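You operate a simulated robot arm through the tools that you are given. There is no shell and no other tool. Be economical: measure what you need, move in short steps, check, and stop when the job is done.

The job below is to be done with a simulated robot arm. You get a single attempt, and the scene is never put back.

JOB
On the long clamp plate, clamp each ring and open each empty clamp.

It is judged by the outcome, as a careful person would: the job done as asked, and still so three seconds after it is handed in. It fails if anything else is knocked over, pushed out of place, dropped, spilled or broken.

ROBOT AND FRAMES
A 6-joint arm with a two-finger parallel gripper, fixed in place. Base frame: the origin is at the foot of the arm, x ahead of it, y to its left, z up; the work surface is at about z = 710. Units: mm, rad, N and s.
With the tool pointing down near the work surface it reaches from about 240 to 660 mm from the base axis. Its first joint turns from -1.152 to 1.152 rad. Payload 2.9 kg.
The TCP is the grasp point between the finger pads, 30 mm short of the fingertips. In the tool frame z runs along the fingers and y along their closing line. Largest opening 110 mm; finger width 20, thickness 10; the body of the gripper, 48 by 112 mm, starts 55 mm behind the TCP.
Orientation is told as [roll, pitch, yaw] about the base's x, y, z axes, in that order, counted from this pose: with the fingers straight down and closing along the base's y, the tool's x points along the base's -x, its y along +y and its z along -z.

CONTROLS
- The arm moves only by the tool nudge_tool. Its argument "rows" is a list of rows, each a list of 3 entries, a list of its own where there are three numbers: the shift along the base's x, y, z in units of 150 mm (1.0 is 150 mm), then the turn, a rotation vector about the base's x, y, z in units of 180 degrees (1.0 is 180 degrees), then the opening, from 0 (shut) to 1 (fully open). In form: [[[dx, dy, dz], [rx, ry, rz], claw], ...]. A call has 1 to 20 rows; each row is the pose to reach, as a shift and turn from the pose commanded when the call began. A call with a number of a shift or a turn outside -1 to 1 is refused whole. Each row takes 0.2 s and may step no farther than 50 mm and 0.15 rad from the row before; otherwise, or with a gripper value out of range, the whole call is refused. A pose out of reach is approached as far as the arm can. The call stops where the force on the tool passes 90 N (or 10 N more than at its start, if that is more) or the arm is blocked; 0.2 s more then pass. The fingers move at their own pace (about 108 mm/s each) and stop on an object; they squeeze with about 43 N. The grip force told is the motor's: it shows also when the fingers shut on nothing. Time passes only in rows, and 0.2 s behind the last, so rows that repeat a pose let the fingers close. It gives the time, the measured TCP pose, the force on the tool (base axes), the opening and the grip force at its end, in the units of the frame above (readings bear some noise), with the torque about the TCP (base axes, N m) and any sound that the robot's microphone picked up.
- Cameras (640 x 400 px; columns grow to the right, rows downward): "scene" is fixed at [74.5, 415, 1412.8]; the picture's right is [-0.85, -0.53, 0.00], its down [-0.20, 0.32, -0.93] and it looks along [0.49, -0.78, -0.38] (base axes); focal length 353 px, centre (320, 200). "wrist" rides on the gripper at [72, 17, -103] in the tool frame; the picture's right is [-0.23, 0.97, 0.00], its down [-0.76, -0.18, -0.62] and it looks along [-0.61, -0.14, 0.78] (tool axes); focal length 222 px, centre (320, 200). There is no depth. A picture from a camera that has moved, and an enlarged one, comes with that camera's place and axes in the base frame and with its lens. The place of the scene camera against the robot may be out by one fixed shift of up to 18 mm in any direction.
- snapshot(camera): a new picture of that camera. No time passes.
- enlarge(camera, box): a new picture of the part [left, top, right, bottom] of that camera's present view, enlarged. No time passes.
- hand_in(): hands the job in; it is judged then, once.

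Go step by step. Nothing tells you positions but the pictures and the camera data: compare them with the known pose of the tool, close in by small moves and look again before you grip or let go. The budget is 120 turns and 84 pictures, counting those below and the enlarged ones. Unless the task says otherwise, let go and move clear before handing in, and close with one line.

The tools are called by a JSON object that holds its "op" and its "data". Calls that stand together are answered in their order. nudge_tool: Moves the arm, as the interface text tells. Its arguments: {"type":"object","properties":{"rows":{"type":"array","items":{"type":"array"}}},"required":["rows"]} The other tools are called the same way: snapshot (camera) takes a picture; enlarge (camera, box) takes an enlarged picture of a part of a camera's view; hand_in () hands the job in.

At the start:

```text
time: 0.0
position: [353.8, -235.3, 1122.1]
tcp_rot: [0.0, -0.001, 0.0]
ft_force: [0.5, 0.5, 0.6]
ft_torque: [0.01, -0.07, 0.01]
grip_width: 109.9
finger_force: 0.0
```

scene: 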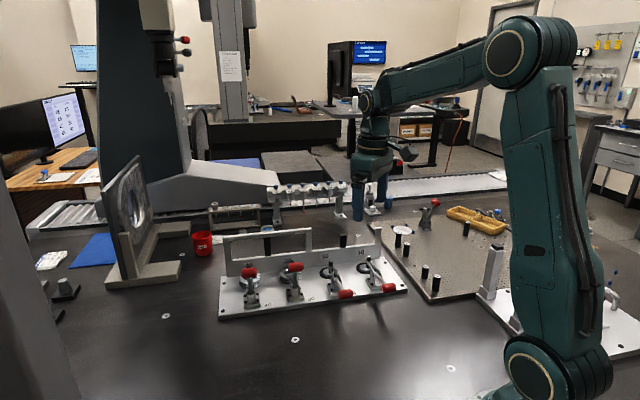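
wrist: 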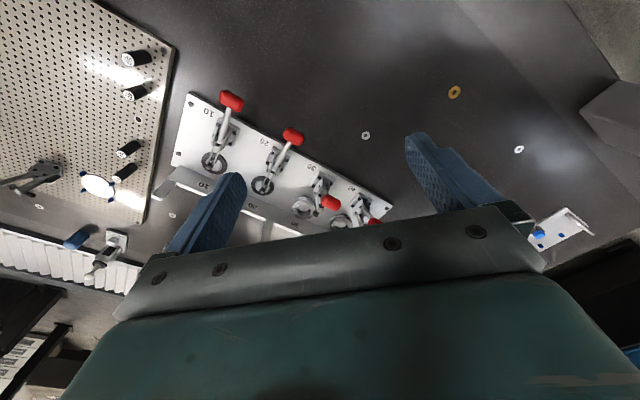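

I see a long plate with four toggle clamps, red handles in differing positions. I'll enlarge to see which have rings and which are closed.

{"op": "enlarge", "data": {"camera": "scene", "box": [210, 220, 410, 345]}}

{"op": "enlarge", "data": {"camera": "wrist", "box": [150, 80, 406, 240]}}

```text
3.20 times, centred on (310, 282) of scene
camera zoom: at [74.5, 415.0, 1412.8], right [-0.85, -0.53, 0.0], down [-0.2, 0.32, -0.93], along [0.49, -0.78, -0.38], focal length 1129 px, centre (352, -64)
```

zoom: 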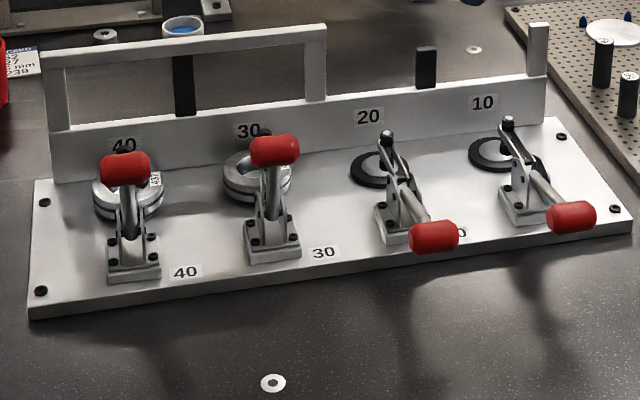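

```text
2.50 times, centred on (278, 160) of wrist
camera zoom: at [280.4, -218.9, 1225.3], right [0.23, 0.97, 0.0], down [0.76, -0.18, 0.62], along [0.61, -0.14, -0.78], focal length 555 px, centre (425, 300)
```

zoom: 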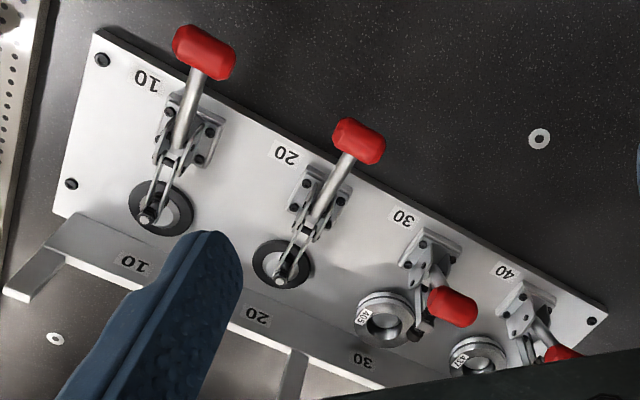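

The rings sit at 30 and 40, whose clamps are open (bars up, T-handles vertical). Clamps 10 and 20 are closed on empty seats. By triangulation the T-grip of 10 is near (352,-400,793), 20 near (446,-310,792) and 30 near (581,-264,856). The plate axis lies at about 45°, so next I turn the gripper to close along it and move nearer to clamp 10.

{"op": "nudge_tool", "data": {"rows": [[[0, -0.13, -0.14], [0, 0, -0.036], 1], [[0, -0.26, -0.28], [0, 0, -0.072], 1], [[0, -0.39, -0.42], [0, 0, -0.108], 1], [[0, -0.52, -0.56], [0, 0, -0.144], 1], [[0, -0.65, -0.7], [0, 0, -0.18], 1], [[0, -0.78, -0.84], [0, 0, -0.216], 1], [[0, -0.9, -1.0], [0, 0, -0.25], 1]]}}

{"op": "snapshot", "data": {"camera": "wrist"}}

{"op": "snapshot", "data": {"camera": "scene"}}

```text
time: 1.6
position: [353.9, -370.1, 970.4]
tcp_rot: [-0.001, 0.0, -0.787]
ft_force: [-0.5, 0.5, -0.8]
ft_torque: [0.01, 0.0, 0.0]
grip_width: 110.2
finger_force: 0.0
```

```text
79 pictures are left
camera wrist: at [314.2, -307.6, 1074.6], right [0.85, 0.53, 0.0], down [0.41, -0.66, 0.62], along [0.33, -0.53, -0.78], focal length 222 px, centre (320, 200)
```

wrist: 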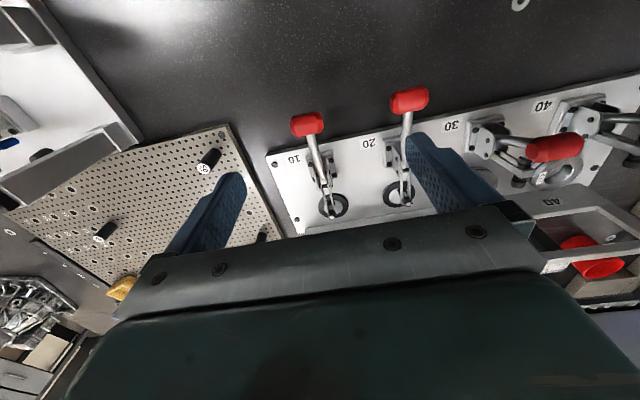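

```text
78 pictures are left
```

scene: 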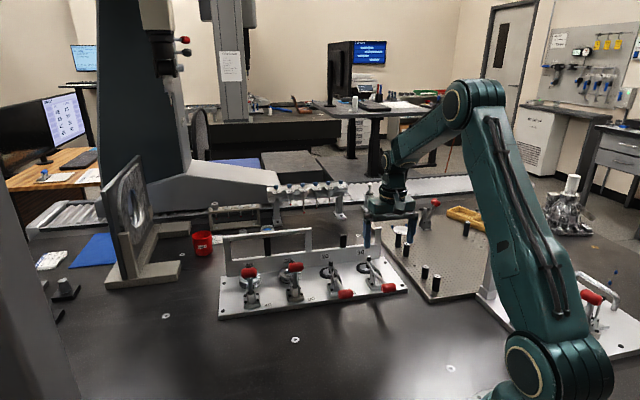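

The arm went where expected. I'll enlarge the wrist view to check each clamp.

{"op": "enlarge", "data": {"camera": "wrist", "box": [260, 70, 420, 230]}}

{"op": "enlarge", "data": {"camera": "wrist", "box": [440, 80, 640, 205]}}

```text
2.50 times, centred on (340, 150) of wrist
camera zoom: at [314.2, -307.6, 1074.6], right [0.85, 0.53, 0.0], down [0.41, -0.66, 0.62], along [0.33, -0.53, -0.78], focal length 555 px, centre (270, 325)
```

zoom: 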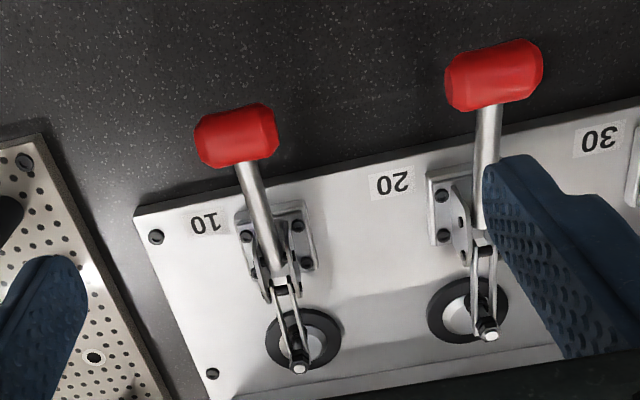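

```text
3.20 times, centred on (540, 142) of wrist
camera zoom: at [314.2, -307.6, 1074.6], right [0.85, 0.53, 0.0], down [0.41, -0.66, 0.62], along [0.33, -0.53, -0.78], focal length 711 px, centre (-384, 384)
```

zoom: 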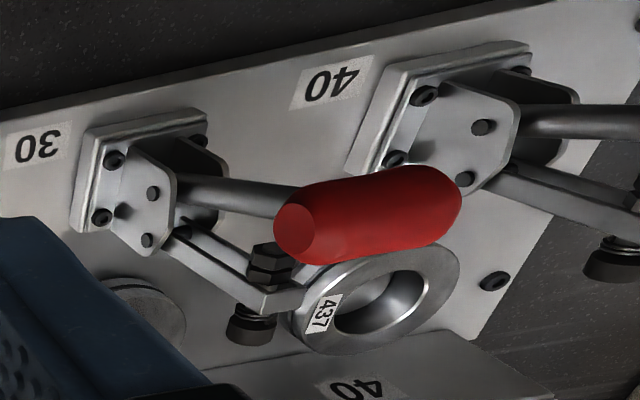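

Clamps 10 and 20 are closed on bare seats, and 30 and 40 are open over rings. Two wrist views put grip 10 at about (356,-408,778). I move to above it and look.

{"op": "nudge_tool", "data": {"rows": [[[0.005, -0.1, -0.25], [0, 0, 0], 1], [[0.01, -0.2, -0.5], [0, 0, 0], 1], [[0.015, -0.253, -0.75], [0, 0, 0], 1]]}}

{"op": "snapshot", "data": {"camera": "wrist"}}

{"op": "enlarge", "data": {"camera": "scene", "box": [290, 190, 450, 310]}}

```text
time: 2.4
position: [357.1, -407.8, 858.5]
tcp_rot: [-0.001, 0.0, -0.787]
ft_force: [1.3, 0.4, 0.2]
ft_torque: [-0.01, -0.03, -0.03]
grip_width: 109.9
finger_force: 0.0
```

```text
75 pictures are left
camera wrist: at [316.4, -345.4, 962.7], right [0.85, 0.53, 0.0], down [0.41, -0.66, 0.62], along [0.33, -0.53, -0.78], focal length 222 px, centre (320, 200)
```

wrist: 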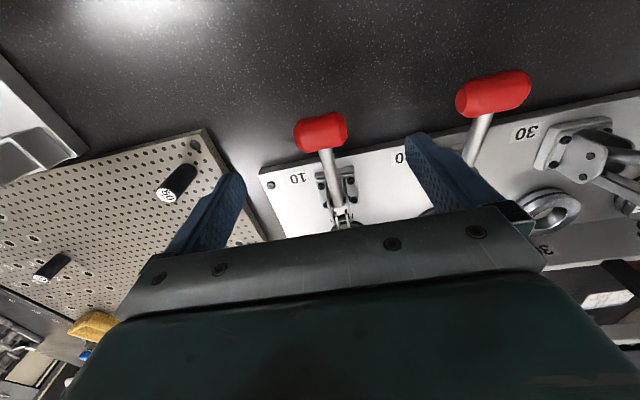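

```text
3.33 times, centred on (370, 250) of scene
camera zoom: at [74.5, 415.0, 1412.8], right [-0.85, -0.53, 0.0], down [-0.2, 0.32, -0.93], along [0.49, -0.78, -0.38], focal length 1176 px, centre (153, 33)
```

zoom: 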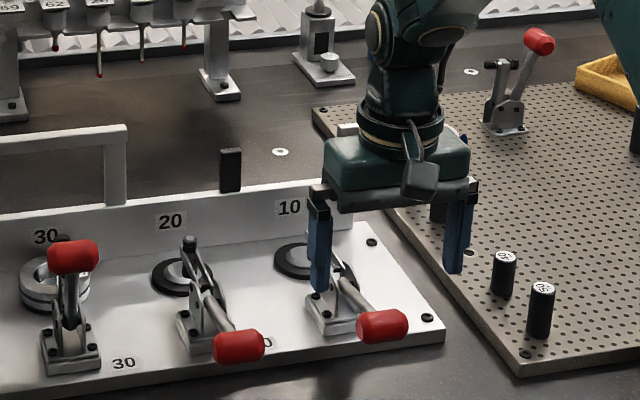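

The gripper is centred over grip 10, which I now put at (356,-407,778). I narrow the opening, descend around it and look again.

{"op": "nudge_tool", "data": {"rows": [[[0, 0, -0.2], [0, 0, 0], 0.75], [[0, 0, -0.4], [0, 0, 0], 0.75], [[0, 0, -0.5], [0, 0, 0], 0.75]]}}

{"op": "snapshot", "data": {"camera": "wrist"}}

{"op": "enlarge", "data": {"camera": "scene", "box": [310, 220, 430, 310]}}

```text
time: 3.2
position: [356.1, -408.0, 783.0]
tcp_rot: [0.002, -0.001, -0.785]
ft_force: [0.3, 0.2, 0.5]
ft_torque: [0.0, -0.02, 0.01]
grip_width: 82.3
finger_force: 0.2
```

```text
73 pictures are left
camera wrist: at [316.1, -345.5, 886.9], right [0.85, 0.53, 0.0], down [0.41, -0.66, 0.62], along [0.33, -0.53, -0.78], focal length 222 px, centre (320, 200)
```

wrist: 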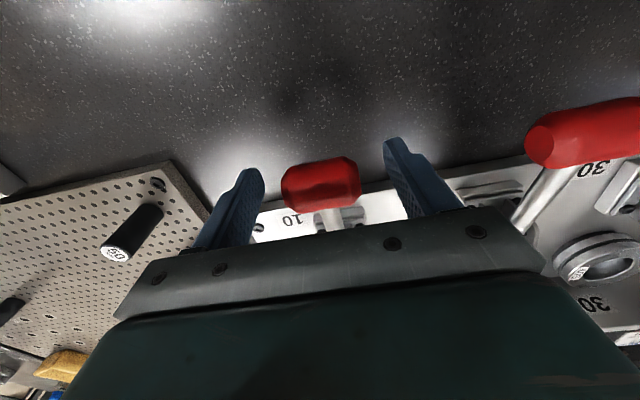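

```text
4.44 times, centred on (370, 265) of scene
camera zoom: at [74.5, 415.0, 1412.8], right [-0.85, -0.53, 0.0], down [-0.2, 0.32, -0.93], along [0.49, -0.78, -0.38], focal length 1568 px, centre (98, -89)
```

zoom: 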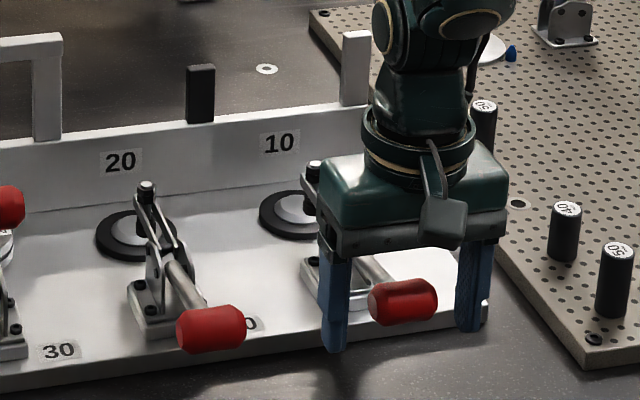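

The TCP coincides with the grip in the wrist view, so I close on its ends.

{"op": "nudge_tool", "data": {"rows": [[[0, 0, 0], [0, 0, 0], 0.5], [[0, 0, 0], [0, 0, 0], 0.3], [[0, 0, 0], [0, 0, 0], 0.2]]}}

{"op": "enlarge", "data": {"camera": "wrist", "box": [200, 100, 440, 250]}}

```text
time: 4.0
position: [357.7, -405.5, 783.1]
tcp_rot: [0.004, 0.001, -0.782]
ft_force: [11.0, 6.7, -0.3]
ft_torque: [0.06, 0.13, -0.08]
grip_width: 41.7
finger_force: 42.4
```

```text
2.67 times, centred on (320, 175) of wrist
camera zoom: at [317.0, -344.7, 886.9], right [0.85, 0.53, 0.0], down [0.41, -0.66, 0.62], along [0.33, -0.53, -0.78], focal length 592 px, centre (320, 267)
```

zoom: 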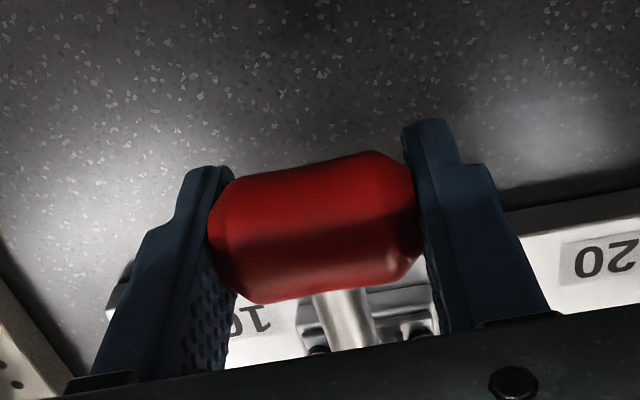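

It is gripped at 41.7 mm, 2 mm off centre. I start lifting along the estimated arc (up, then forward) and watch the force.

{"op": "nudge_tool", "data": {"rows": [[[0.01, 0.01, 0.03], [0, 0, 0], 0.2], [[0.014, 0.006, 0.06], [0, 0, 0], 0.2], [[0.024, -0.004, 0.107], [0, 0, 0], 0.2], [[0.035, -0.018, 0.16], [0, 0, 0], 0.2], [[0.052, -0.032, 0.217], [0, 0, 0], 0.2]]}}

{"op": "snapshot", "data": {"camera": "wrist"}}

{"op": "enlarge", "data": {"camera": "scene", "box": [310, 220, 430, 310]}}

```text
time: 5.2
position: [363.4, -411.9, 817.9]
tcp_rot: [0.0, 0.004, -0.786]
ft_force: [-0.3, 4.6, 0.5]
ft_torque: [0.94, 0.76, -0.04]
grip_width: 41.8
finger_force: 42.6
```

```text
70 pictures are left
camera wrist: at [323.4, -350.4, 920.2], right [0.85, 0.53, 0.0], down [0.41, -0.67, 0.62], along [0.33, -0.53, -0.78], focal length 222 px, centre (320, 200)
```

wrist: 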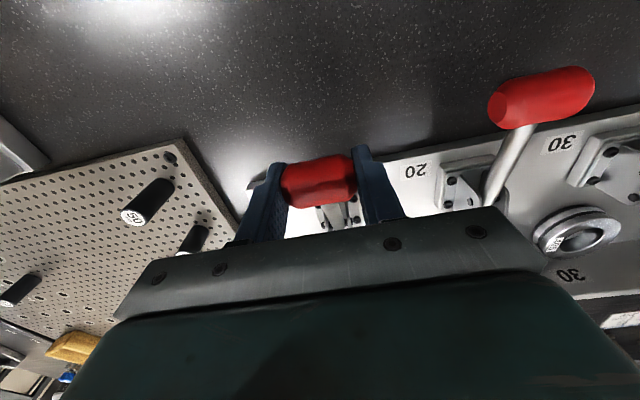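

```text
4.44 times, centred on (370, 265) of scene
camera zoom: at [74.7, 414.9, 1412.8], right [-0.85, -0.53, 0.0], down [-0.2, 0.32, -0.93], along [0.49, -0.78, -0.38], focal length 1568 px, centre (98, -89)
```

zoom: 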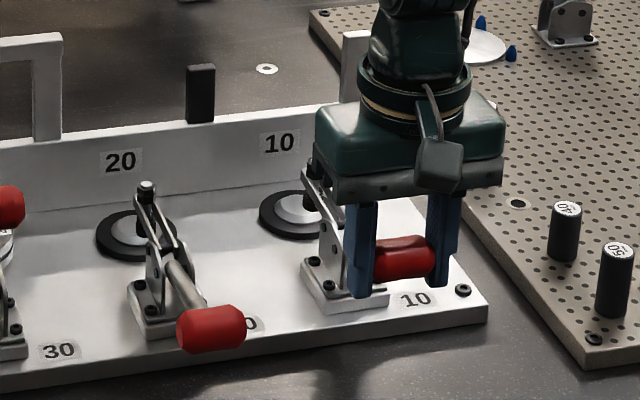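

The handle is rising freely with low force. I continue along the arc.

{"op": "nudge_tool", "data": {"rows": [[[0.02, -0.02, 0.05], [0, 0, 0], 0.2], [[0.041, -0.041, 0.1], [0, 0, 0], 0.2], [[0.067, -0.067, 0.147], [0, 0, 0], 0.2], [[0.095, -0.095, 0.19], [0, 0, 0], 0.2], [[0.126, -0.126, 0.229], [0, 0, 0], 0.2], [[0.158, -0.158, 0.265], [0, 0, 0], 0.2], [[0.186, -0.186, 0.29], [0, 0, 0], 0.2], [[0.2145, -0.2145, 0.313], [0, 0, 0], 0.2]]}}

{"op": "snapshot", "data": {"camera": "wrist"}}

{"op": "enlarge", "data": {"camera": "scene", "box": [290, 200, 430, 305]}}

```text
time: 7.0
position: [395.9, -444.3, 864.0]
tcp_rot: [0.0, -0.001, -0.787]
ft_force: [-10.0, 1.8, 0.7]
ft_torque: [0.84, 0.83, 0.1]
grip_width: 41.7
finger_force: 43.3
```

```text
68 pictures are left
camera wrist: at [355.5, -382.5, 966.8], right [0.85, 0.53, 0.0], down [0.41, -0.67, 0.62], along [0.33, -0.53, -0.78], focal length 222 px, centre (320, 200)
```

wrist: 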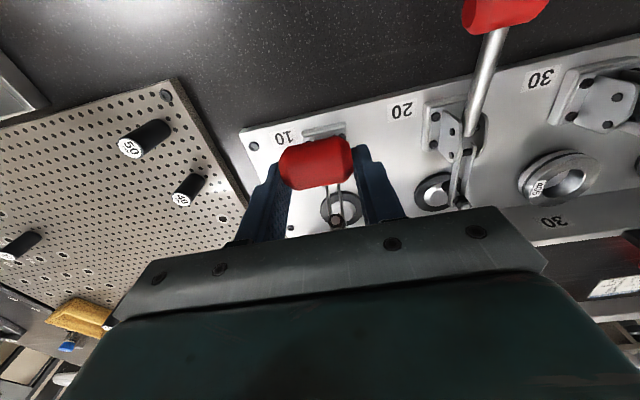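

```text
3.81 times, centred on (360, 252) of scene
camera zoom: at [74.4, 414.8, 1412.8], right [-0.85, -0.53, 0.0], down [-0.2, 0.32, -0.93], along [0.49, -0.78, -0.38], focal length 1344 px, centre (168, 0)
```

zoom: 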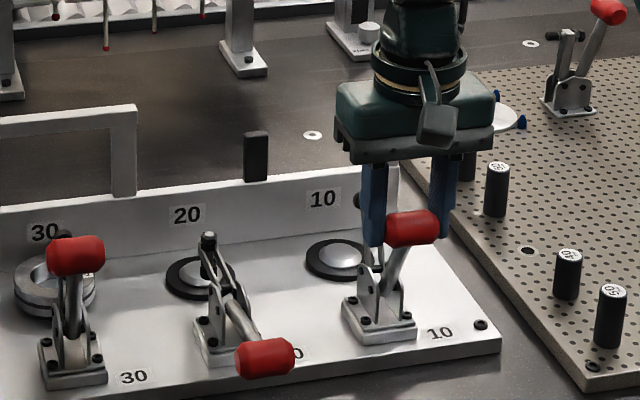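

Handle 10 is nearly upright and its bar has risen, with the grip slipping slightly toward the fingertips. I push forward a little more to reach the open stop.

{"op": "nudge_tool", "data": {"rows": [[[0.025, -0.025, 0.005], [0, 0, 0], 0.2], [[0.05, -0.05, 0.01], [0, 0, 0], 0.2], [[0.075, -0.075, 0.01], [0, 0, 0], 0.2], [[0.1, -0.1, 0.01], [0, 0, 0], 0.2]]}}

{"op": "snapshot", "data": {"camera": "wrist"}}

{"op": "enlarge", "data": {"camera": "scene", "box": [290, 200, 430, 305]}}

```text
time: 8.0
position: [408.9, -458.3, 865.9]
tcp_rot: [-0.001, 0.008, -0.788]
ft_force: [-26.8, 15.7, 14.8]
ft_torque: [0.09, 0.22, -0.02]
grip_width: 42.0
finger_force: 43.0
```

```text
66 pictures are left
camera wrist: at [369.4, -396.5, 970.1], right [0.85, 0.53, 0.0], down [0.42, -0.67, 0.62], along [0.32, -0.53, -0.79], focal length 222 px, centre (320, 200)
```

wrist: 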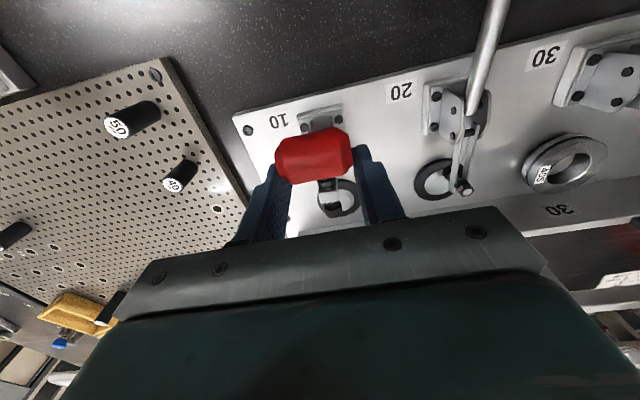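

```text
3.81 times, centred on (360, 252) of scene
camera zoom: at [73.6, 415.6, 1412.6], right [-0.85, -0.53, 0.0], down [-0.2, 0.32, -0.93], along [0.49, -0.78, -0.37], focal length 1344 px, centre (168, 0)
```

zoom: 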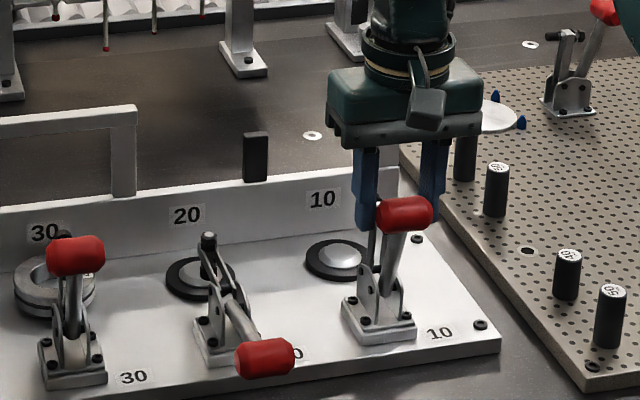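

A 30 N reaction and a view matching clamp 30 suggest the open stop. I ease back, release, and rise clear.

{"op": "nudge_tool", "data": {"rows": [[[-0.03, 0.03, 0], [0, 0, 0], 0.2], [[-0.03, 0.03, 0], [0, 0, 0], 0.7], [[-0.03, 0.03, 0], [0, 0, 0], 0.7], [[-0.03, 0.03, 0.2], [0, 0, 0], 0.7], [[-0.03, 0.03, 0.45], [0, 0, 0], 0.7]]}}

{"op": "snapshot", "data": {"camera": "wrist"}}

{"op": "enlarge", "data": {"camera": "scene", "box": [210, 200, 410, 325]}}

```text
time: 9.2
position: [405.3, -455.1, 931.6]
tcp_rot: [0.0, 0.0, -0.786]
ft_force: [-1.0, 0.3, -0.4]
ft_torque: [0.02, 0.03, 0.04]
grip_width: 77.0
finger_force: 0.0
```

```text
64 pictures are left
camera wrist: at [365.8, -393.0, 1036.0], right [0.85, 0.53, 0.0], down [0.41, -0.66, 0.62], along [0.33, -0.53, -0.78], focal length 222 px, centre (320, 200)
```

wrist: 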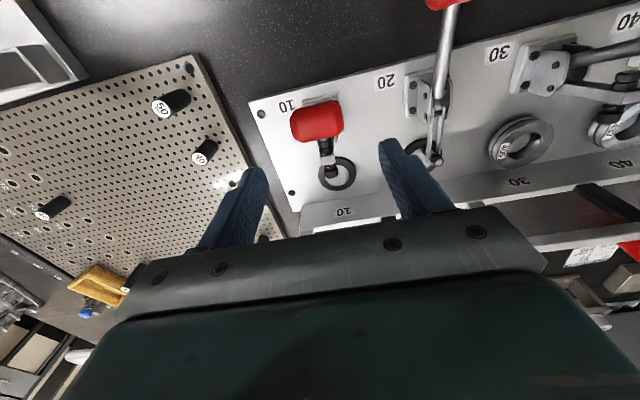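

```text
3.20 times, centred on (310, 262) of scene
camera zoom: at [74.5, 415.0, 1412.8], right [-0.85, -0.53, 0.0], down [-0.2, 0.32, -0.93], along [0.49, -0.78, -0.38], focal length 1129 px, centre (352, 0)
```

zoom: 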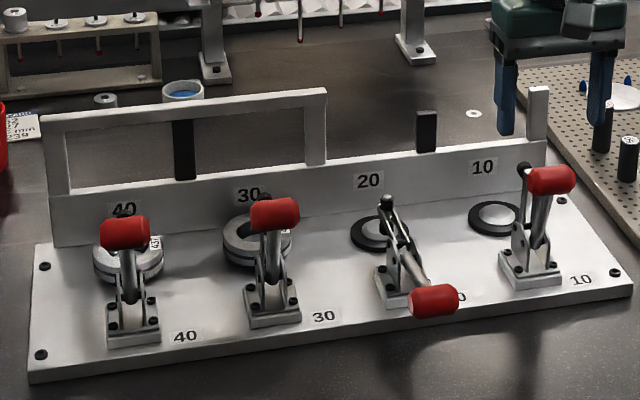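

Clamp 10 is open and stays open. Next I move above grip 20 at about (450,-313,778).

{"op": "nudge_tool", "data": {"rows": [[[0.075, 0.235, 0], [0, 0, 0], 0.75], [[0.15, 0.47, 0], [0, 0, 0], 0.75], [[0.225, 0.7, 0], [0, 0, 0], 0.75], [[0.3, 0.943, 0], [0, 0, 0], 0.75], [[0.3, 0.943, -0.25], [0, 0, 0], 0.75], [[0.3, 0.943, -0.5], [0, 0, 0], 0.75]]}}

{"op": "snapshot", "data": {"camera": "wrist"}}

```text
time: 10.6
position: [451.1, -314.5, 856.9]
tcp_rot: [0.001, -0.001, -0.786]
ft_force: [0.1, 0.3, 0.1]
ft_torque: [0.0, -0.02, -0.01]
grip_width: 82.5
finger_force: 0.1
```

```text
62 pictures are left
camera wrist: at [410.9, -251.8, 960.9], right [0.85, 0.53, 0.0], down [0.41, -0.66, 0.62], along [0.33, -0.53, -0.78], focal length 222 px, centre (320, 200)
```

wrist: 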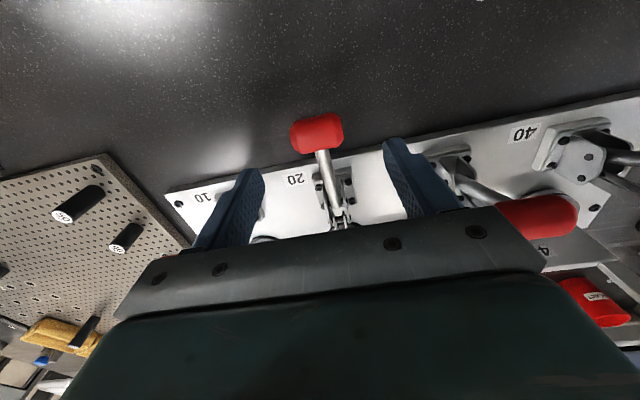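

Grip 20 computes to (448,-315.5). I correct by 3 mm, descend and close.

{"op": "nudge_tool", "data": {"rows": [[[-0.02, -0.008, -0.25], [0, 0, 0], 0.75], [[-0.02, -0.008, -0.495], [0, 0, 0], 0.75], [[-0.02, -0.008, -0.495], [0, 0, 0], 0.75]]}}

{"op": "snapshot", "data": {"camera": "wrist"}}

```text
time: 11.4
position: [448.2, -315.3, 783.5]
tcp_rot: [0.0, 0.001, -0.786]
ft_force: [-0.6, -0.4, -0.4]
ft_torque: [-0.01, 0.0, 0.02]
grip_width: 82.3
finger_force: 0.1
```

```text
61 pictures are left
camera wrist: at [408.0, -253.2, 886.2], right [0.85, 0.53, 0.0], down [0.41, -0.66, 0.62], along [0.33, -0.53, -0.78], focal length 222 px, centre (320, 200)
```

wrist: 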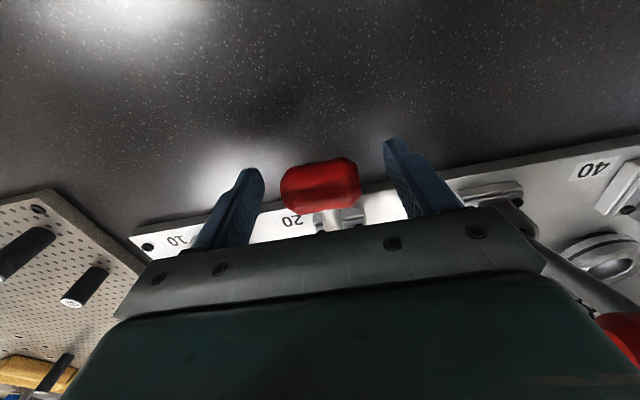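

Same alignment as for clamp 10. I close, then lift with the arc that worked.

{"op": "nudge_tool", "data": {"rows": [[[0, 0, 0], [0, 0, 0], 0.5], [[0, 0, 0], [0, 0, 0], 0.3], [[0.005, 0.005, 0], [0, 0, 0], 0.2], [[0.01, 0.01, 0.03], [0, 0, 0], 0.2], [[0.014, 0.006, 0.06], [0, 0, 0], 0.2], [[0.024, -0.004, 0.107], [0, 0, 0], 0.2], [[0.035, -0.018, 0.16], [0, 0, 0], 0.2], [[0.052, -0.032, 0.217], [0, 0, 0], 0.2]]}}

{"op": "snapshot", "data": {"camera": "wrist"}}

```text
time: 13.2
position: [454.5, -321.1, 817.6]
tcp_rot: [-0.001, 0.002, -0.789]
ft_force: [-4.5, -2.1, -9.7]
ft_torque: [0.52, 0.59, 0.08]
grip_width: 41.7
finger_force: 43.2
```

```text
60 pictures are left
camera wrist: at [415.5, -258.5, 920.3], right [0.85, 0.53, 0.0], down [0.41, -0.66, 0.62], along [0.33, -0.53, -0.78], focal length 222 px, centre (320, 200)
```

wrist: 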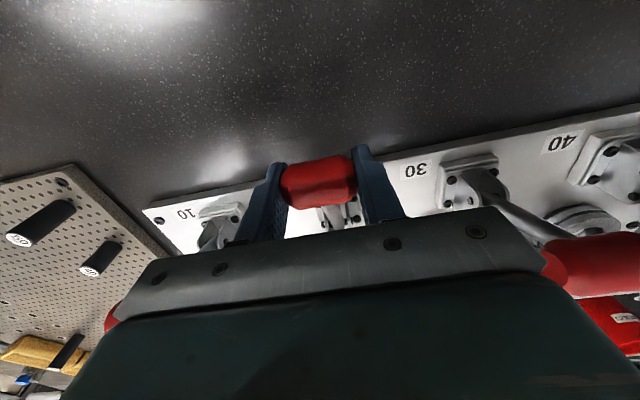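

Lifting as before, and the neighbouring handles stay about 50 mm clear of the gripper body. I continue the arc to the stop, then ease back.

{"op": "nudge_tool", "data": {"rows": [[[0.02, -0.02, 0.05], [0, 0, 0], 0.2], [[0.041, -0.041, 0.1], [0, 0, 0], 0.2], [[0.067, -0.067, 0.147], [0, 0, 0], 0.2], [[0.095, -0.095, 0.19], [0, 0, 0], 0.2], [[0.126, -0.126, 0.229], [0, 0, 0], 0.2], [[0.158, -0.158, 0.265], [0, 0, 0], 0.2], [[0.186, -0.186, 0.29], [0, 0, 0], 0.2], [[0.2145, -0.2145, 0.313], [0, 0, 0], 0.2], [[0.24, -0.24, 0.318], [0, 0, 0], 0.2], [[0.265, -0.265, 0.323], [0, 0, 0], 0.2], [[0.29, -0.29, 0.323], [0, 0, 0], 0.2], [[0.315, -0.315, 0.323], [0, 0, 0], 0.2]]}}

{"op": "snapshot", "data": {"camera": "wrist"}}

{"op": "enlarge", "data": {"camera": "scene", "box": [210, 200, 410, 325]}}

```text
time: 15.8
position: [500.2, -366.2, 866.5]
tcp_rot: [-0.001, 0.009, -0.786]
ft_force: [-35.7, 7.2, 14.5]
ft_torque: [0.09, 0.25, -0.04]
grip_width: 42.1
finger_force: 42.8
```

```text
59 pictures are left
camera wrist: at [461.5, -304.5, 969.2], right [0.85, 0.53, 0.0], down [0.42, -0.67, 0.62], along [0.32, -0.53, -0.79], focal length 222 px, centre (320, 200)
```

wrist: 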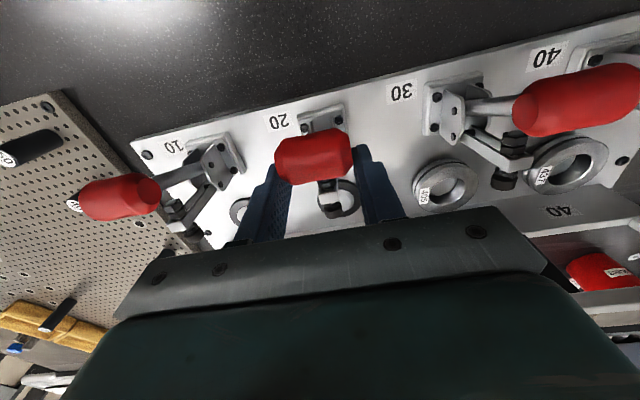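

```text
3.20 times, centred on (310, 262) of scene
camera zoom: at [73.4, 415.4, 1412.7], right [-0.85, -0.53, 0.0], down [-0.2, 0.32, -0.93], along [0.49, -0.78, -0.37], focal length 1129 px, centre (352, 0)
```

zoom: 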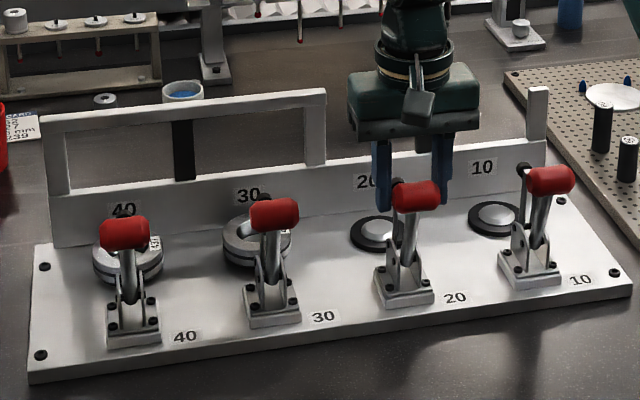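

Clamp 20 is at its open stop. I release, rise to z≈932, and move toward clamp 30.

{"op": "nudge_tool", "data": {"rows": [[[-0.03, 0.03, 0], [0, 0, 0], 0.2], [[-0.03, 0.03, 0], [0, 0, 0], 0.75], [[-0.03, 0.03, 0], [0, 0, 0], 0.75], [[-0.03, 0.03, 0.2], [0, 0, 0], 0.75], [[-0.03, 0.03, 0.45], [0, 0, 0], 0.75], [[0.17, 0.23, 0.45], [0, 0, 0], 0.75], [[0.37, 0.43, 0.45], [0, 0, 0], 0.75], [[0.52, 0.66, 0.45], [0, 0, 0], 0.75]]}}

{"op": "snapshot", "data": {"camera": "wrist"}}

{"op": "enlarge", "data": {"camera": "scene", "box": [210, 200, 410, 325]}}

```text
time: 17.6
position: [582.7, -268.9, 932.2]
tcp_rot: [0.001, 0.0, -0.785]
ft_force: [-0.4, 0.0, -0.1]
ft_torque: [-0.01, -0.02, -0.06]
grip_width: 82.4
finger_force: 0.1
```

```text
57 pictures are left
camera wrist: at [542.6, -206.1, 1035.8], right [0.85, 0.53, 0.0], down [0.41, -0.66, 0.62], along [0.33, -0.53, -0.78], focal length 222 px, centre (320, 200)
```

wrist: 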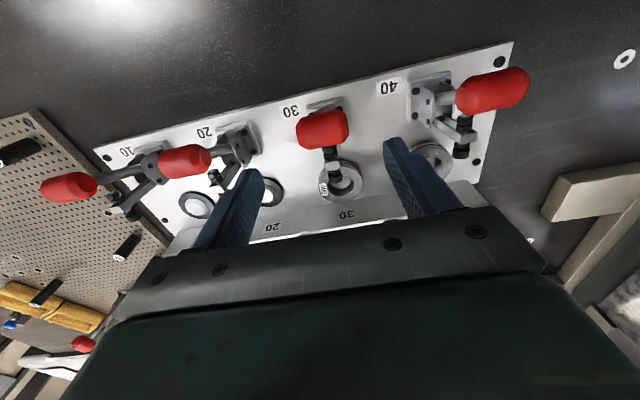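

```text
3.20 times, centred on (310, 262) of scene
camera zoom: at [74.5, 415.0, 1412.8], right [-0.85, -0.53, 0.0], down [-0.2, 0.32, -0.93], along [0.49, -0.78, -0.38], focal length 1129 px, centre (352, 0)
```

zoom: 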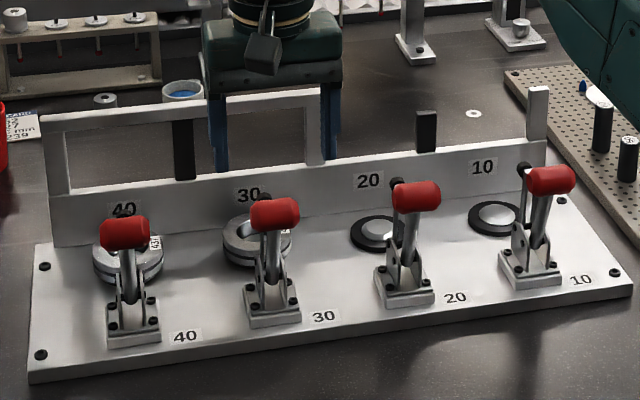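

Clamps 10 and 20 are open. Grip 30 is at (580.5,-263.6,857), so I descend on it and look.

{"op": "nudge_tool", "data": {"rows": [[[-0.015, 0.035, -0.2], [0, 0, 0], 0.75], [[-0.015, 0.035, -0.47], [0, 0, 0], 0.75], [[-0.015, 0.035, -0.47], [0, 0, 0], 0.75]]}}

{"op": "snapshot", "data": {"camera": "wrist"}}

{"op": "enlarge", "data": {"camera": "scene", "box": [210, 200, 410, 325]}}

```text
time: 18.4
position: [580.5, -263.6, 862.1]
tcp_rot: [0.0, 0.0, -0.786]
ft_force: [-0.2, -0.5, 0.1]
ft_torque: [0.0, 0.02, 0.01]
grip_width: 82.3
finger_force: 0.0
```

```text
55 pictures are left
camera wrist: at [540.0, -200.7, 965.3], right [0.85, 0.53, 0.0], down [0.41, -0.66, 0.62], along [0.33, -0.53, -0.78], focal length 222 px, centre (320, 200)
```

wrist: 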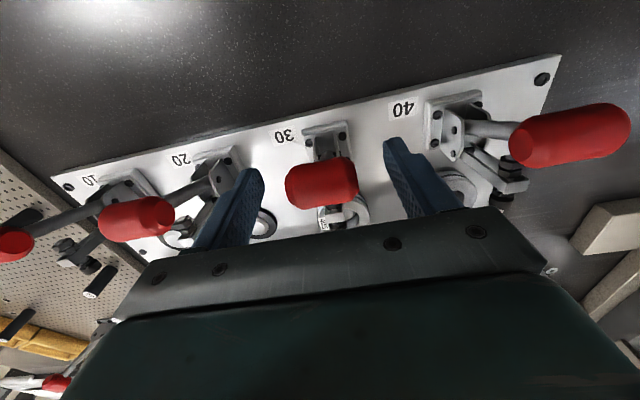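

```text
3.20 times, centred on (310, 262) of scene
camera zoom: at [74.5, 415.0, 1412.8], right [-0.85, -0.53, 0.0], down [-0.2, 0.32, -0.93], along [0.49, -0.78, -0.38], focal length 1129 px, centre (352, 0)
```

zoom: 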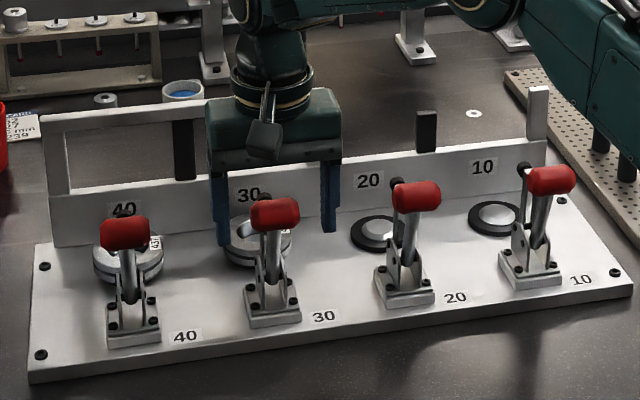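

Aligned. I close on grip 30 and begin pulling it back along the reverse arc.

{"op": "nudge_tool", "data": {"rows": [[[0, 0, 0], [0, 0, 0], 0.5], [[0, 0, 0], [0, 0, 0], 0.3], [[0.005, 0.005, 0], [0, 0, 0], 0.2], [[-0.025, 0.032, -0.02], [0, 0, 0], 0.2], [[-0.053, 0.063, -0.044], [0, 0, 0], 0.2], [[-0.08, 0.09, -0.07], [0, 0, 0], 0.2], [[-0.107, 0.117, -0.099], [0, 0, 0], 0.2], [[-0.13, 0.14, -0.13], [0, 0, 0], 0.2], [[-0.154, 0.164, -0.164], [0, 0, 0], 0.2]]}}

{"op": "snapshot", "data": {"camera": "wrist"}}

{"op": "enlarge", "data": {"camera": "scene", "box": [210, 200, 410, 325]}}

```text
time: 20.4
position: [557.0, -238.4, 837.5]
tcp_rot: [0.0, -0.001, -0.787]
ft_force: [1.4, -3.8, 16.7]
ft_torque: [-0.8, -0.93, -0.09]
grip_width: 41.9
finger_force: 43.0
```

```text
53 pictures are left
camera wrist: at [516.4, -175.7, 940.8], right [0.85, 0.53, 0.0], down [0.41, -0.66, 0.62], along [0.33, -0.53, -0.78], focal length 222 px, centre (320, 200)
```

wrist: 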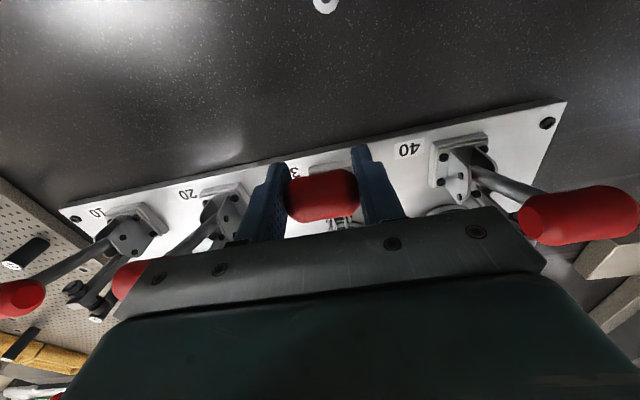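

```text
3.20 times, centred on (310, 262) of scene
camera zoom: at [74.2, 415.1, 1412.8], right [-0.85, -0.53, 0.0], down [-0.2, 0.32, -0.93], along [0.49, -0.78, -0.38], focal length 1129 px, centre (352, 0)
```

zoom: 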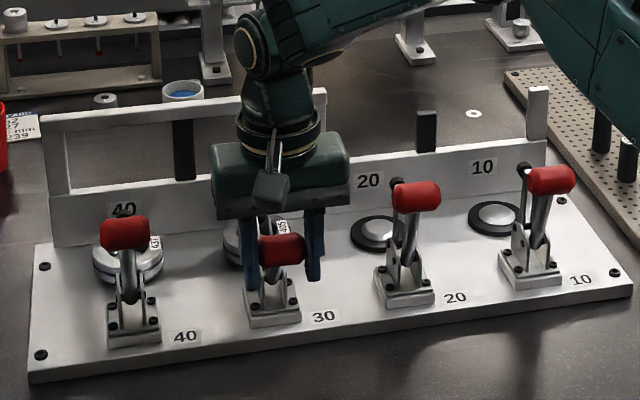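

The handle comes down smoothly. I continue down to just short of locked.

{"op": "nudge_tool", "data": {"rows": [[[-0.021, 0.021, -0.035], [0, 0, 0], 0.2], [[-0.041, 0.041, -0.073], [0, 0, 0], 0.2], [[-0.058, 0.058, -0.113], [0, 0, 0], 0.2], [[-0.074, 0.074, -0.155], [0, 0, 0], 0.2], [[-0.087, 0.087, -0.198], [0, 0, 0], 0.2], [[-0.099, 0.099, -0.241], [0, 0, 0], 0.2], [[-0.107, 0.107, -0.285], [0, 0, 0], 0.2], [[-0.115, 0.115, -0.332], [0, 0, 0], 0.2]]}}

{"op": "snapshot", "data": {"camera": "wrist"}}

{"op": "enlarge", "data": {"camera": "scene", "box": [210, 200, 410, 325]}}

```text
time: 22.2
position: [537.8, -219.3, 784.7]
tcp_rot: [0.0, 0.004, -0.782]
ft_force: [1.1, 12.0, 3.2]
ft_torque: [0.06, -0.58, -0.22]
grip_width: 41.9
finger_force: 39.3
```

```text
51 pictures are left
camera wrist: at [497.7, -157.6, 888.5], right [0.85, 0.53, 0.0], down [0.42, -0.66, 0.62], along [0.33, -0.53, -0.78], focal length 222 px, centre (320, 200)
```

wrist: 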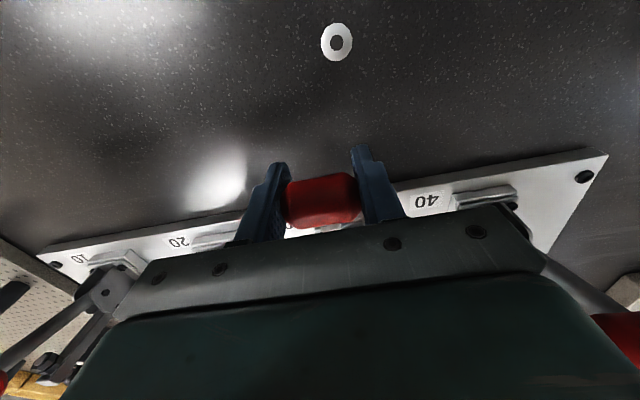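

```text
3.20 times, centred on (310, 262) of scene
camera zoom: at [74.4, 415.3, 1412.7], right [-0.85, -0.53, 0.0], down [-0.2, 0.32, -0.93], along [0.49, -0.78, -0.38], focal length 1129 px, centre (352, 0)
```

zoom: 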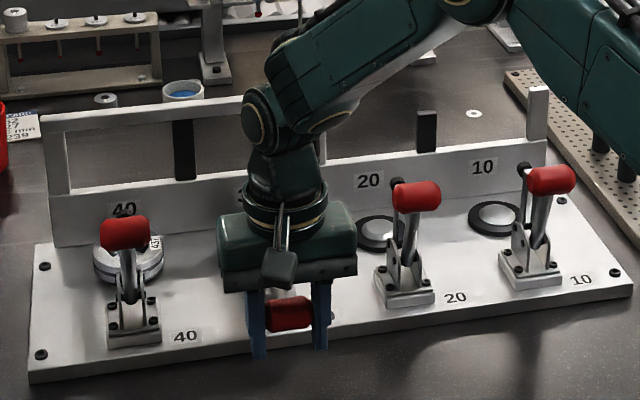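

Nearly down with low force. I press further to lock it.

{"op": "nudge_tool", "data": {"rows": [[[-0.003, 0.003, -0.03], [0, 0, 0], 0.2], [[-0.005, 0.005, -0.06], [0, 0, 0], 0.2], [[-0.005, 0.005, -0.09], [0, 0, 0], 0.2], [[-0.005, 0.005, -0.12], [0, 0, 0], 0.2]]}}

{"op": "enlarge", "data": {"camera": "wrist", "box": [200, 100, 440, 250]}}

```text
time: 23.2
position: [539.1, -223.3, 770.3]
tcp_rot: [0.003, -0.008, -0.787]
ft_force: [5.1, 7.7, 16.9]
ft_torque: [-0.16, 0.09, 0.04]
grip_width: 41.7
finger_force: 28.4
```

```text
2.67 times, centred on (320, 175) of wrist
camera zoom: at [499.0, -158.8, 873.0], right [0.85, 0.53, 0.0], down [0.41, -0.66, 0.63], along [0.33, -0.53, -0.78], focal length 592 px, centre (320, 267)
```

zoom: 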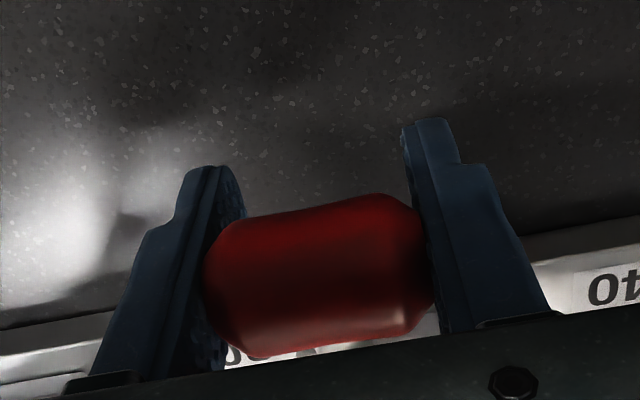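

The grip is at the same height (≈777) as the closed clamps were, with the reaction rising. I release and rise to check.

{"op": "nudge_tool", "data": {"rows": [[[0, 0, 0.03], [0, 0, 0], 0.4], [[0, 0, 0.03], [0, 0, 0], 0.75], [[0, 0, 0.03], [0, 0, 0], 0.75], [[0, 0, 0.3], [0, 0, 0], 0.75], [[0, 0, 0.6], [0, 0, 0], 0.75], [[0, 0, 0.9], [0, 0, 0], 0.75]]}}

{"op": "snapshot", "data": {"camera": "wrist"}}

{"op": "enlarge", "data": {"camera": "scene", "box": [210, 200, 410, 325]}}

```text
time: 24.6
position: [537.8, -219.8, 905.3]
tcp_rot: [-0.002, 0.001, -0.785]
ft_force: [0.7, 0.4, -0.8]
ft_torque: [0.01, 0.0, 0.01]
grip_width: 82.5
finger_force: 0.1
```

```text
48 pictures are left
camera wrist: at [496.8, -157.2, 1008.3], right [0.85, 0.53, 0.0], down [0.41, -0.66, 0.62], along [0.33, -0.53, -0.78], focal length 222 px, centre (320, 200)
```

wrist: 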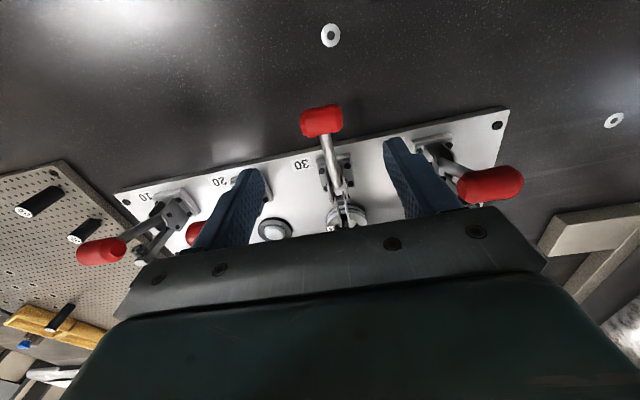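

```text
3.20 times, centred on (310, 262) of scene
camera zoom: at [74.5, 415.0, 1412.8], right [-0.85, -0.53, 0.0], down [-0.2, 0.32, -0.93], along [0.49, -0.78, -0.38], focal length 1129 px, centre (352, 0)
```

zoom: 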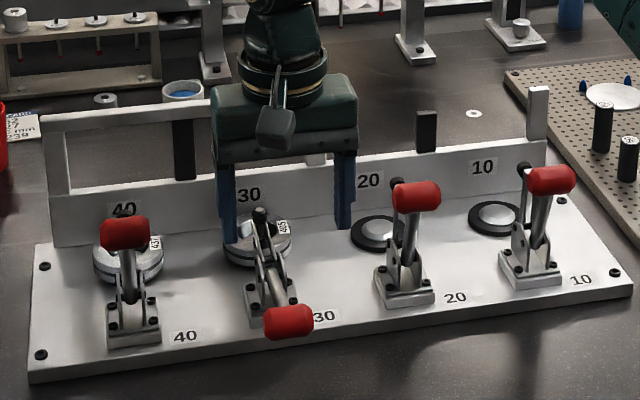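

Clamp 30 is closed on its ring, and its grip is at the closed position. Grip 40 is at (671,-171,857), farther out, so I'll tilt the tool about 23° outward about its closing line and move above it.

{"op": "nudge_tool", "data": {"rows": [[[0, 0, 0.2], [-0.02, -0.02, 0], 0.75], [[0.22, 0.08, 0.25], [-0.045, -0.045, 0], 0.75], [[0.44, 0.16, 0.25], [-0.07, -0.07, 0], 0.75], [[0.66, 0.24, 0.25], [-0.09, -0.09, 0], 0.75], [[0.89, 0.32, 0.25], [-0.09, -0.09, 0], 0.75], [[0.89, 0.32, 0.25], [-0.09, -0.09, 0], 0.75]]}}

{"op": "snapshot", "data": {"camera": "wrist"}}

{"op": "enlarge", "data": {"camera": "scene", "box": [180, 170, 420, 320]}}

```text
time: 26.0
position: [672.1, -173.4, 941.5]
tcp_rot: [0.0, -0.399, -0.786]
ft_force: [0.4, -0.1, 0.3]
ft_torque: [0.0, 0.0, 0.01]
grip_width: 82.5
finger_force: 0.1
```

```text
46 pictures are left
camera wrist: at [607.3, -86.2, 1008.1], right [0.84, 0.54, 0.09], down [0.2, -0.45, 0.87], along [0.51, -0.71, -0.48], focal length 222 px, centre (320, 200)
```

wrist: 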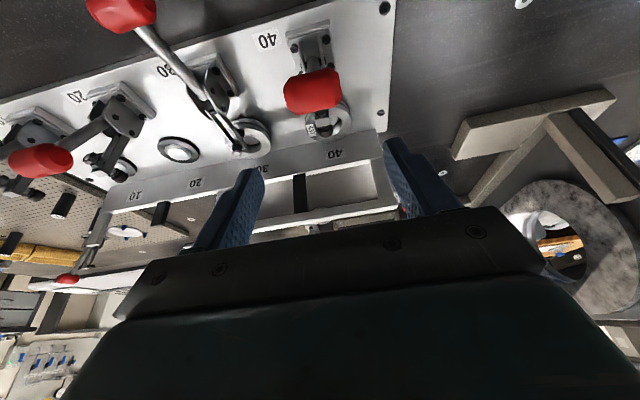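

```text
2.67 times, centred on (300, 245) of scene
camera zoom: at [74.5, 415.0, 1412.8], right [-0.85, -0.53, 0.0], down [-0.2, 0.32, -0.93], along [0.49, -0.78, -0.38], focal length 941 px, centre (373, 80)
```

zoom: 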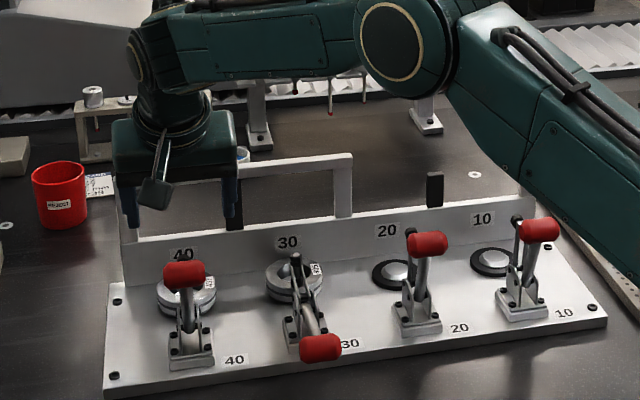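

The tilted pose was reached exactly, and grip 40 refines to (670.3,-170,857). I descend around it.

{"op": "nudge_tool", "data": {"rows": [[[-0.012, 0.022, -0.2], [0, 0, 0], 0.75], [[-0.012, 0.022, -0.4], [0, 0, 0], 0.75], [[-0.012, 0.022, -0.54], [0, 0, 0], 0.75], [[-0.012, 0.022, -0.54], [0, 0, 0], 0.75]]}}

{"op": "snapshot", "data": {"camera": "wrist"}}

{"op": "enlarge", "data": {"camera": "scene", "box": [180, 190, 340, 310]}}

```text
time: 27.0
position: [667.8, -169.3, 860.0]
tcp_rot: [-0.001, -0.4, -0.787]
ft_force: [0.1, -0.2, 0.0]
ft_torque: [0.0, 0.0, 0.0]
grip_width: 82.5
finger_force: 0.2
```

```text
44 pictures are left
camera wrist: at [605.0, -82.3, 927.6], right [0.84, 0.54, 0.09], down [0.2, -0.45, 0.87], along [0.51, -0.71, -0.48], focal length 222 px, centre (320, 200)
```

wrist: 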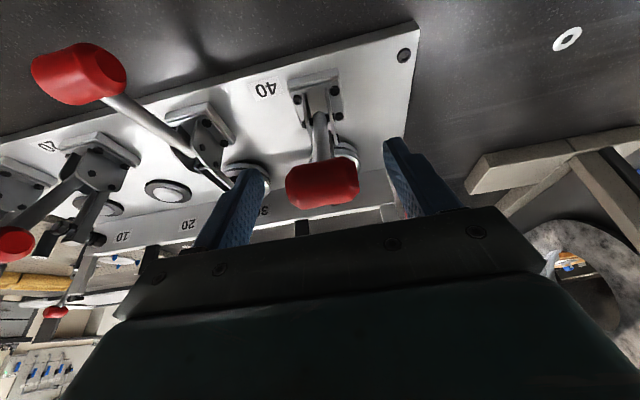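

```text
3.33 times, centred on (260, 250) of scene
camera zoom: at [74.5, 415.0, 1412.8], right [-0.85, -0.53, 0.0], down [-0.2, 0.32, -0.93], along [0.49, -0.78, -0.38], focal length 1176 px, centre (520, 33)
```

zoom: 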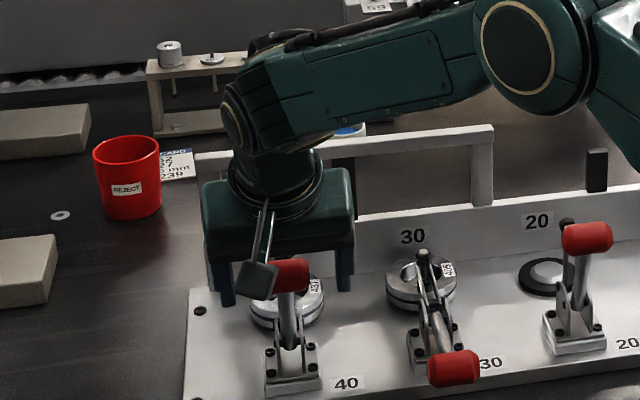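

Aligned. I close and pull with the same reverse arc.

{"op": "nudge_tool", "data": {"rows": [[[0, 0, 0], [0, 0, 0], 0.5], [[0, 0, 0], [0, 0, 0], 0.3], [[0.005, 0.005, 0], [0, 0, 0], 0.2], [[-0.025, 0.032, -0.02], [0, 0, 0], 0.2], [[-0.053, 0.063, -0.044], [0, 0, 0], 0.2], [[-0.08, 0.09, -0.07], [0, 0, 0], 0.2], [[-0.107, 0.117, -0.099], [0, 0, 0], 0.2], [[-0.13, 0.14, -0.13], [0, 0, 0], 0.2], [[-0.154, 0.164, -0.164], [0, 0, 0], 0.2]]}}

{"op": "snapshot", "data": {"camera": "wrist"}}

```text
time: 29.0
position: [644.6, -142.0, 833.2]
tcp_rot: [-0.004, -0.391, -0.784]
ft_force: [-2.8, -1.0, 8.6]
ft_torque: [-0.43, -0.26, -0.29]
grip_width: 41.8
finger_force: 42.7
```

```text
42 pictures are left
camera wrist: at [580.9, -56.4, 901.9], right [0.84, 0.54, 0.08], down [0.2, -0.45, 0.87], along [0.51, -0.71, -0.49], focal length 222 px, centre (320, 200)
```

wrist: 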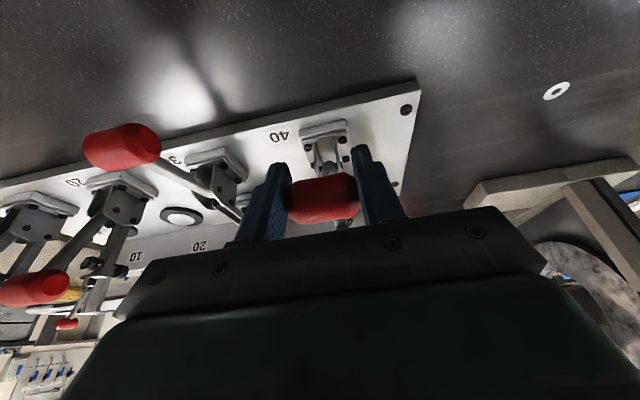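

Coming down as with clamp 30. I continue to the locked position.

{"op": "nudge_tool", "data": {"rows": [[[-0.021, 0.021, -0.035], [0, 0, 0], 0.2], [[-0.041, 0.041, -0.073], [0, 0, 0], 0.2], [[-0.058, 0.058, -0.113], [0, 0, 0], 0.2], [[-0.074, 0.074, -0.155], [0, 0, 0], 0.2], [[-0.087, 0.087, -0.198], [0, 0, 0], 0.2], [[-0.099, 0.099, -0.241], [0, 0, 0], 0.2], [[-0.107, 0.107, -0.285], [0, 0, 0], 0.2], [[-0.115, 0.115, -0.332], [0, 0, 0], 0.2]]}}

{"op": "snapshot", "data": {"camera": "wrist"}}

{"op": "enlarge", "data": {"camera": "scene", "box": [180, 190, 340, 310]}}

```text
time: 30.8
position: [628.8, -126.3, 786.9]
tcp_rot: [0.0, -0.398, -0.785]
ft_force: [-7.6, 3.1, 17.1]
ft_torque: [-0.77, -0.95, -0.04]
grip_width: 41.8
finger_force: 42.9
```

```text
41 pictures are left
camera wrist: at [564.0, -39.9, 853.3], right [0.84, 0.54, 0.09], down [0.2, -0.45, 0.87], along [0.51, -0.71, -0.49], focal length 222 px, centre (320, 200)
```

wrist: 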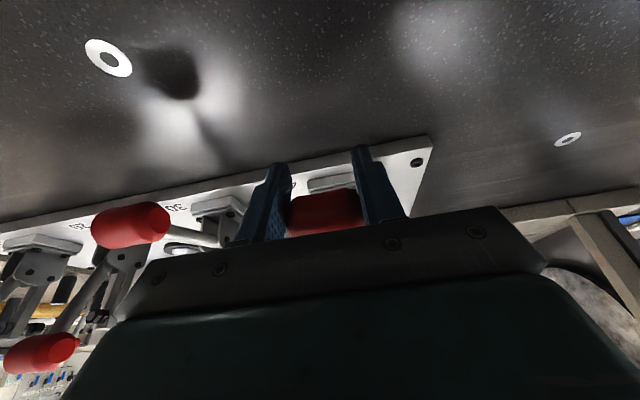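

```text
3.33 times, centred on (260, 250) of scene
camera zoom: at [73.9, 415.1, 1412.7], right [-0.85, -0.53, 0.0], down [-0.2, 0.32, -0.93], along [0.49, -0.78, -0.38], focal length 1176 px, centre (520, 33)
```

zoom: 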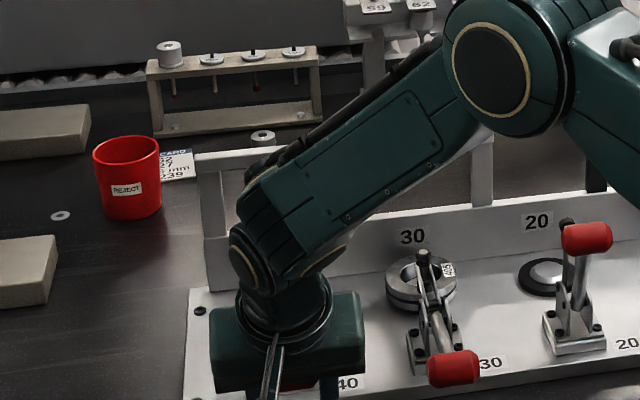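

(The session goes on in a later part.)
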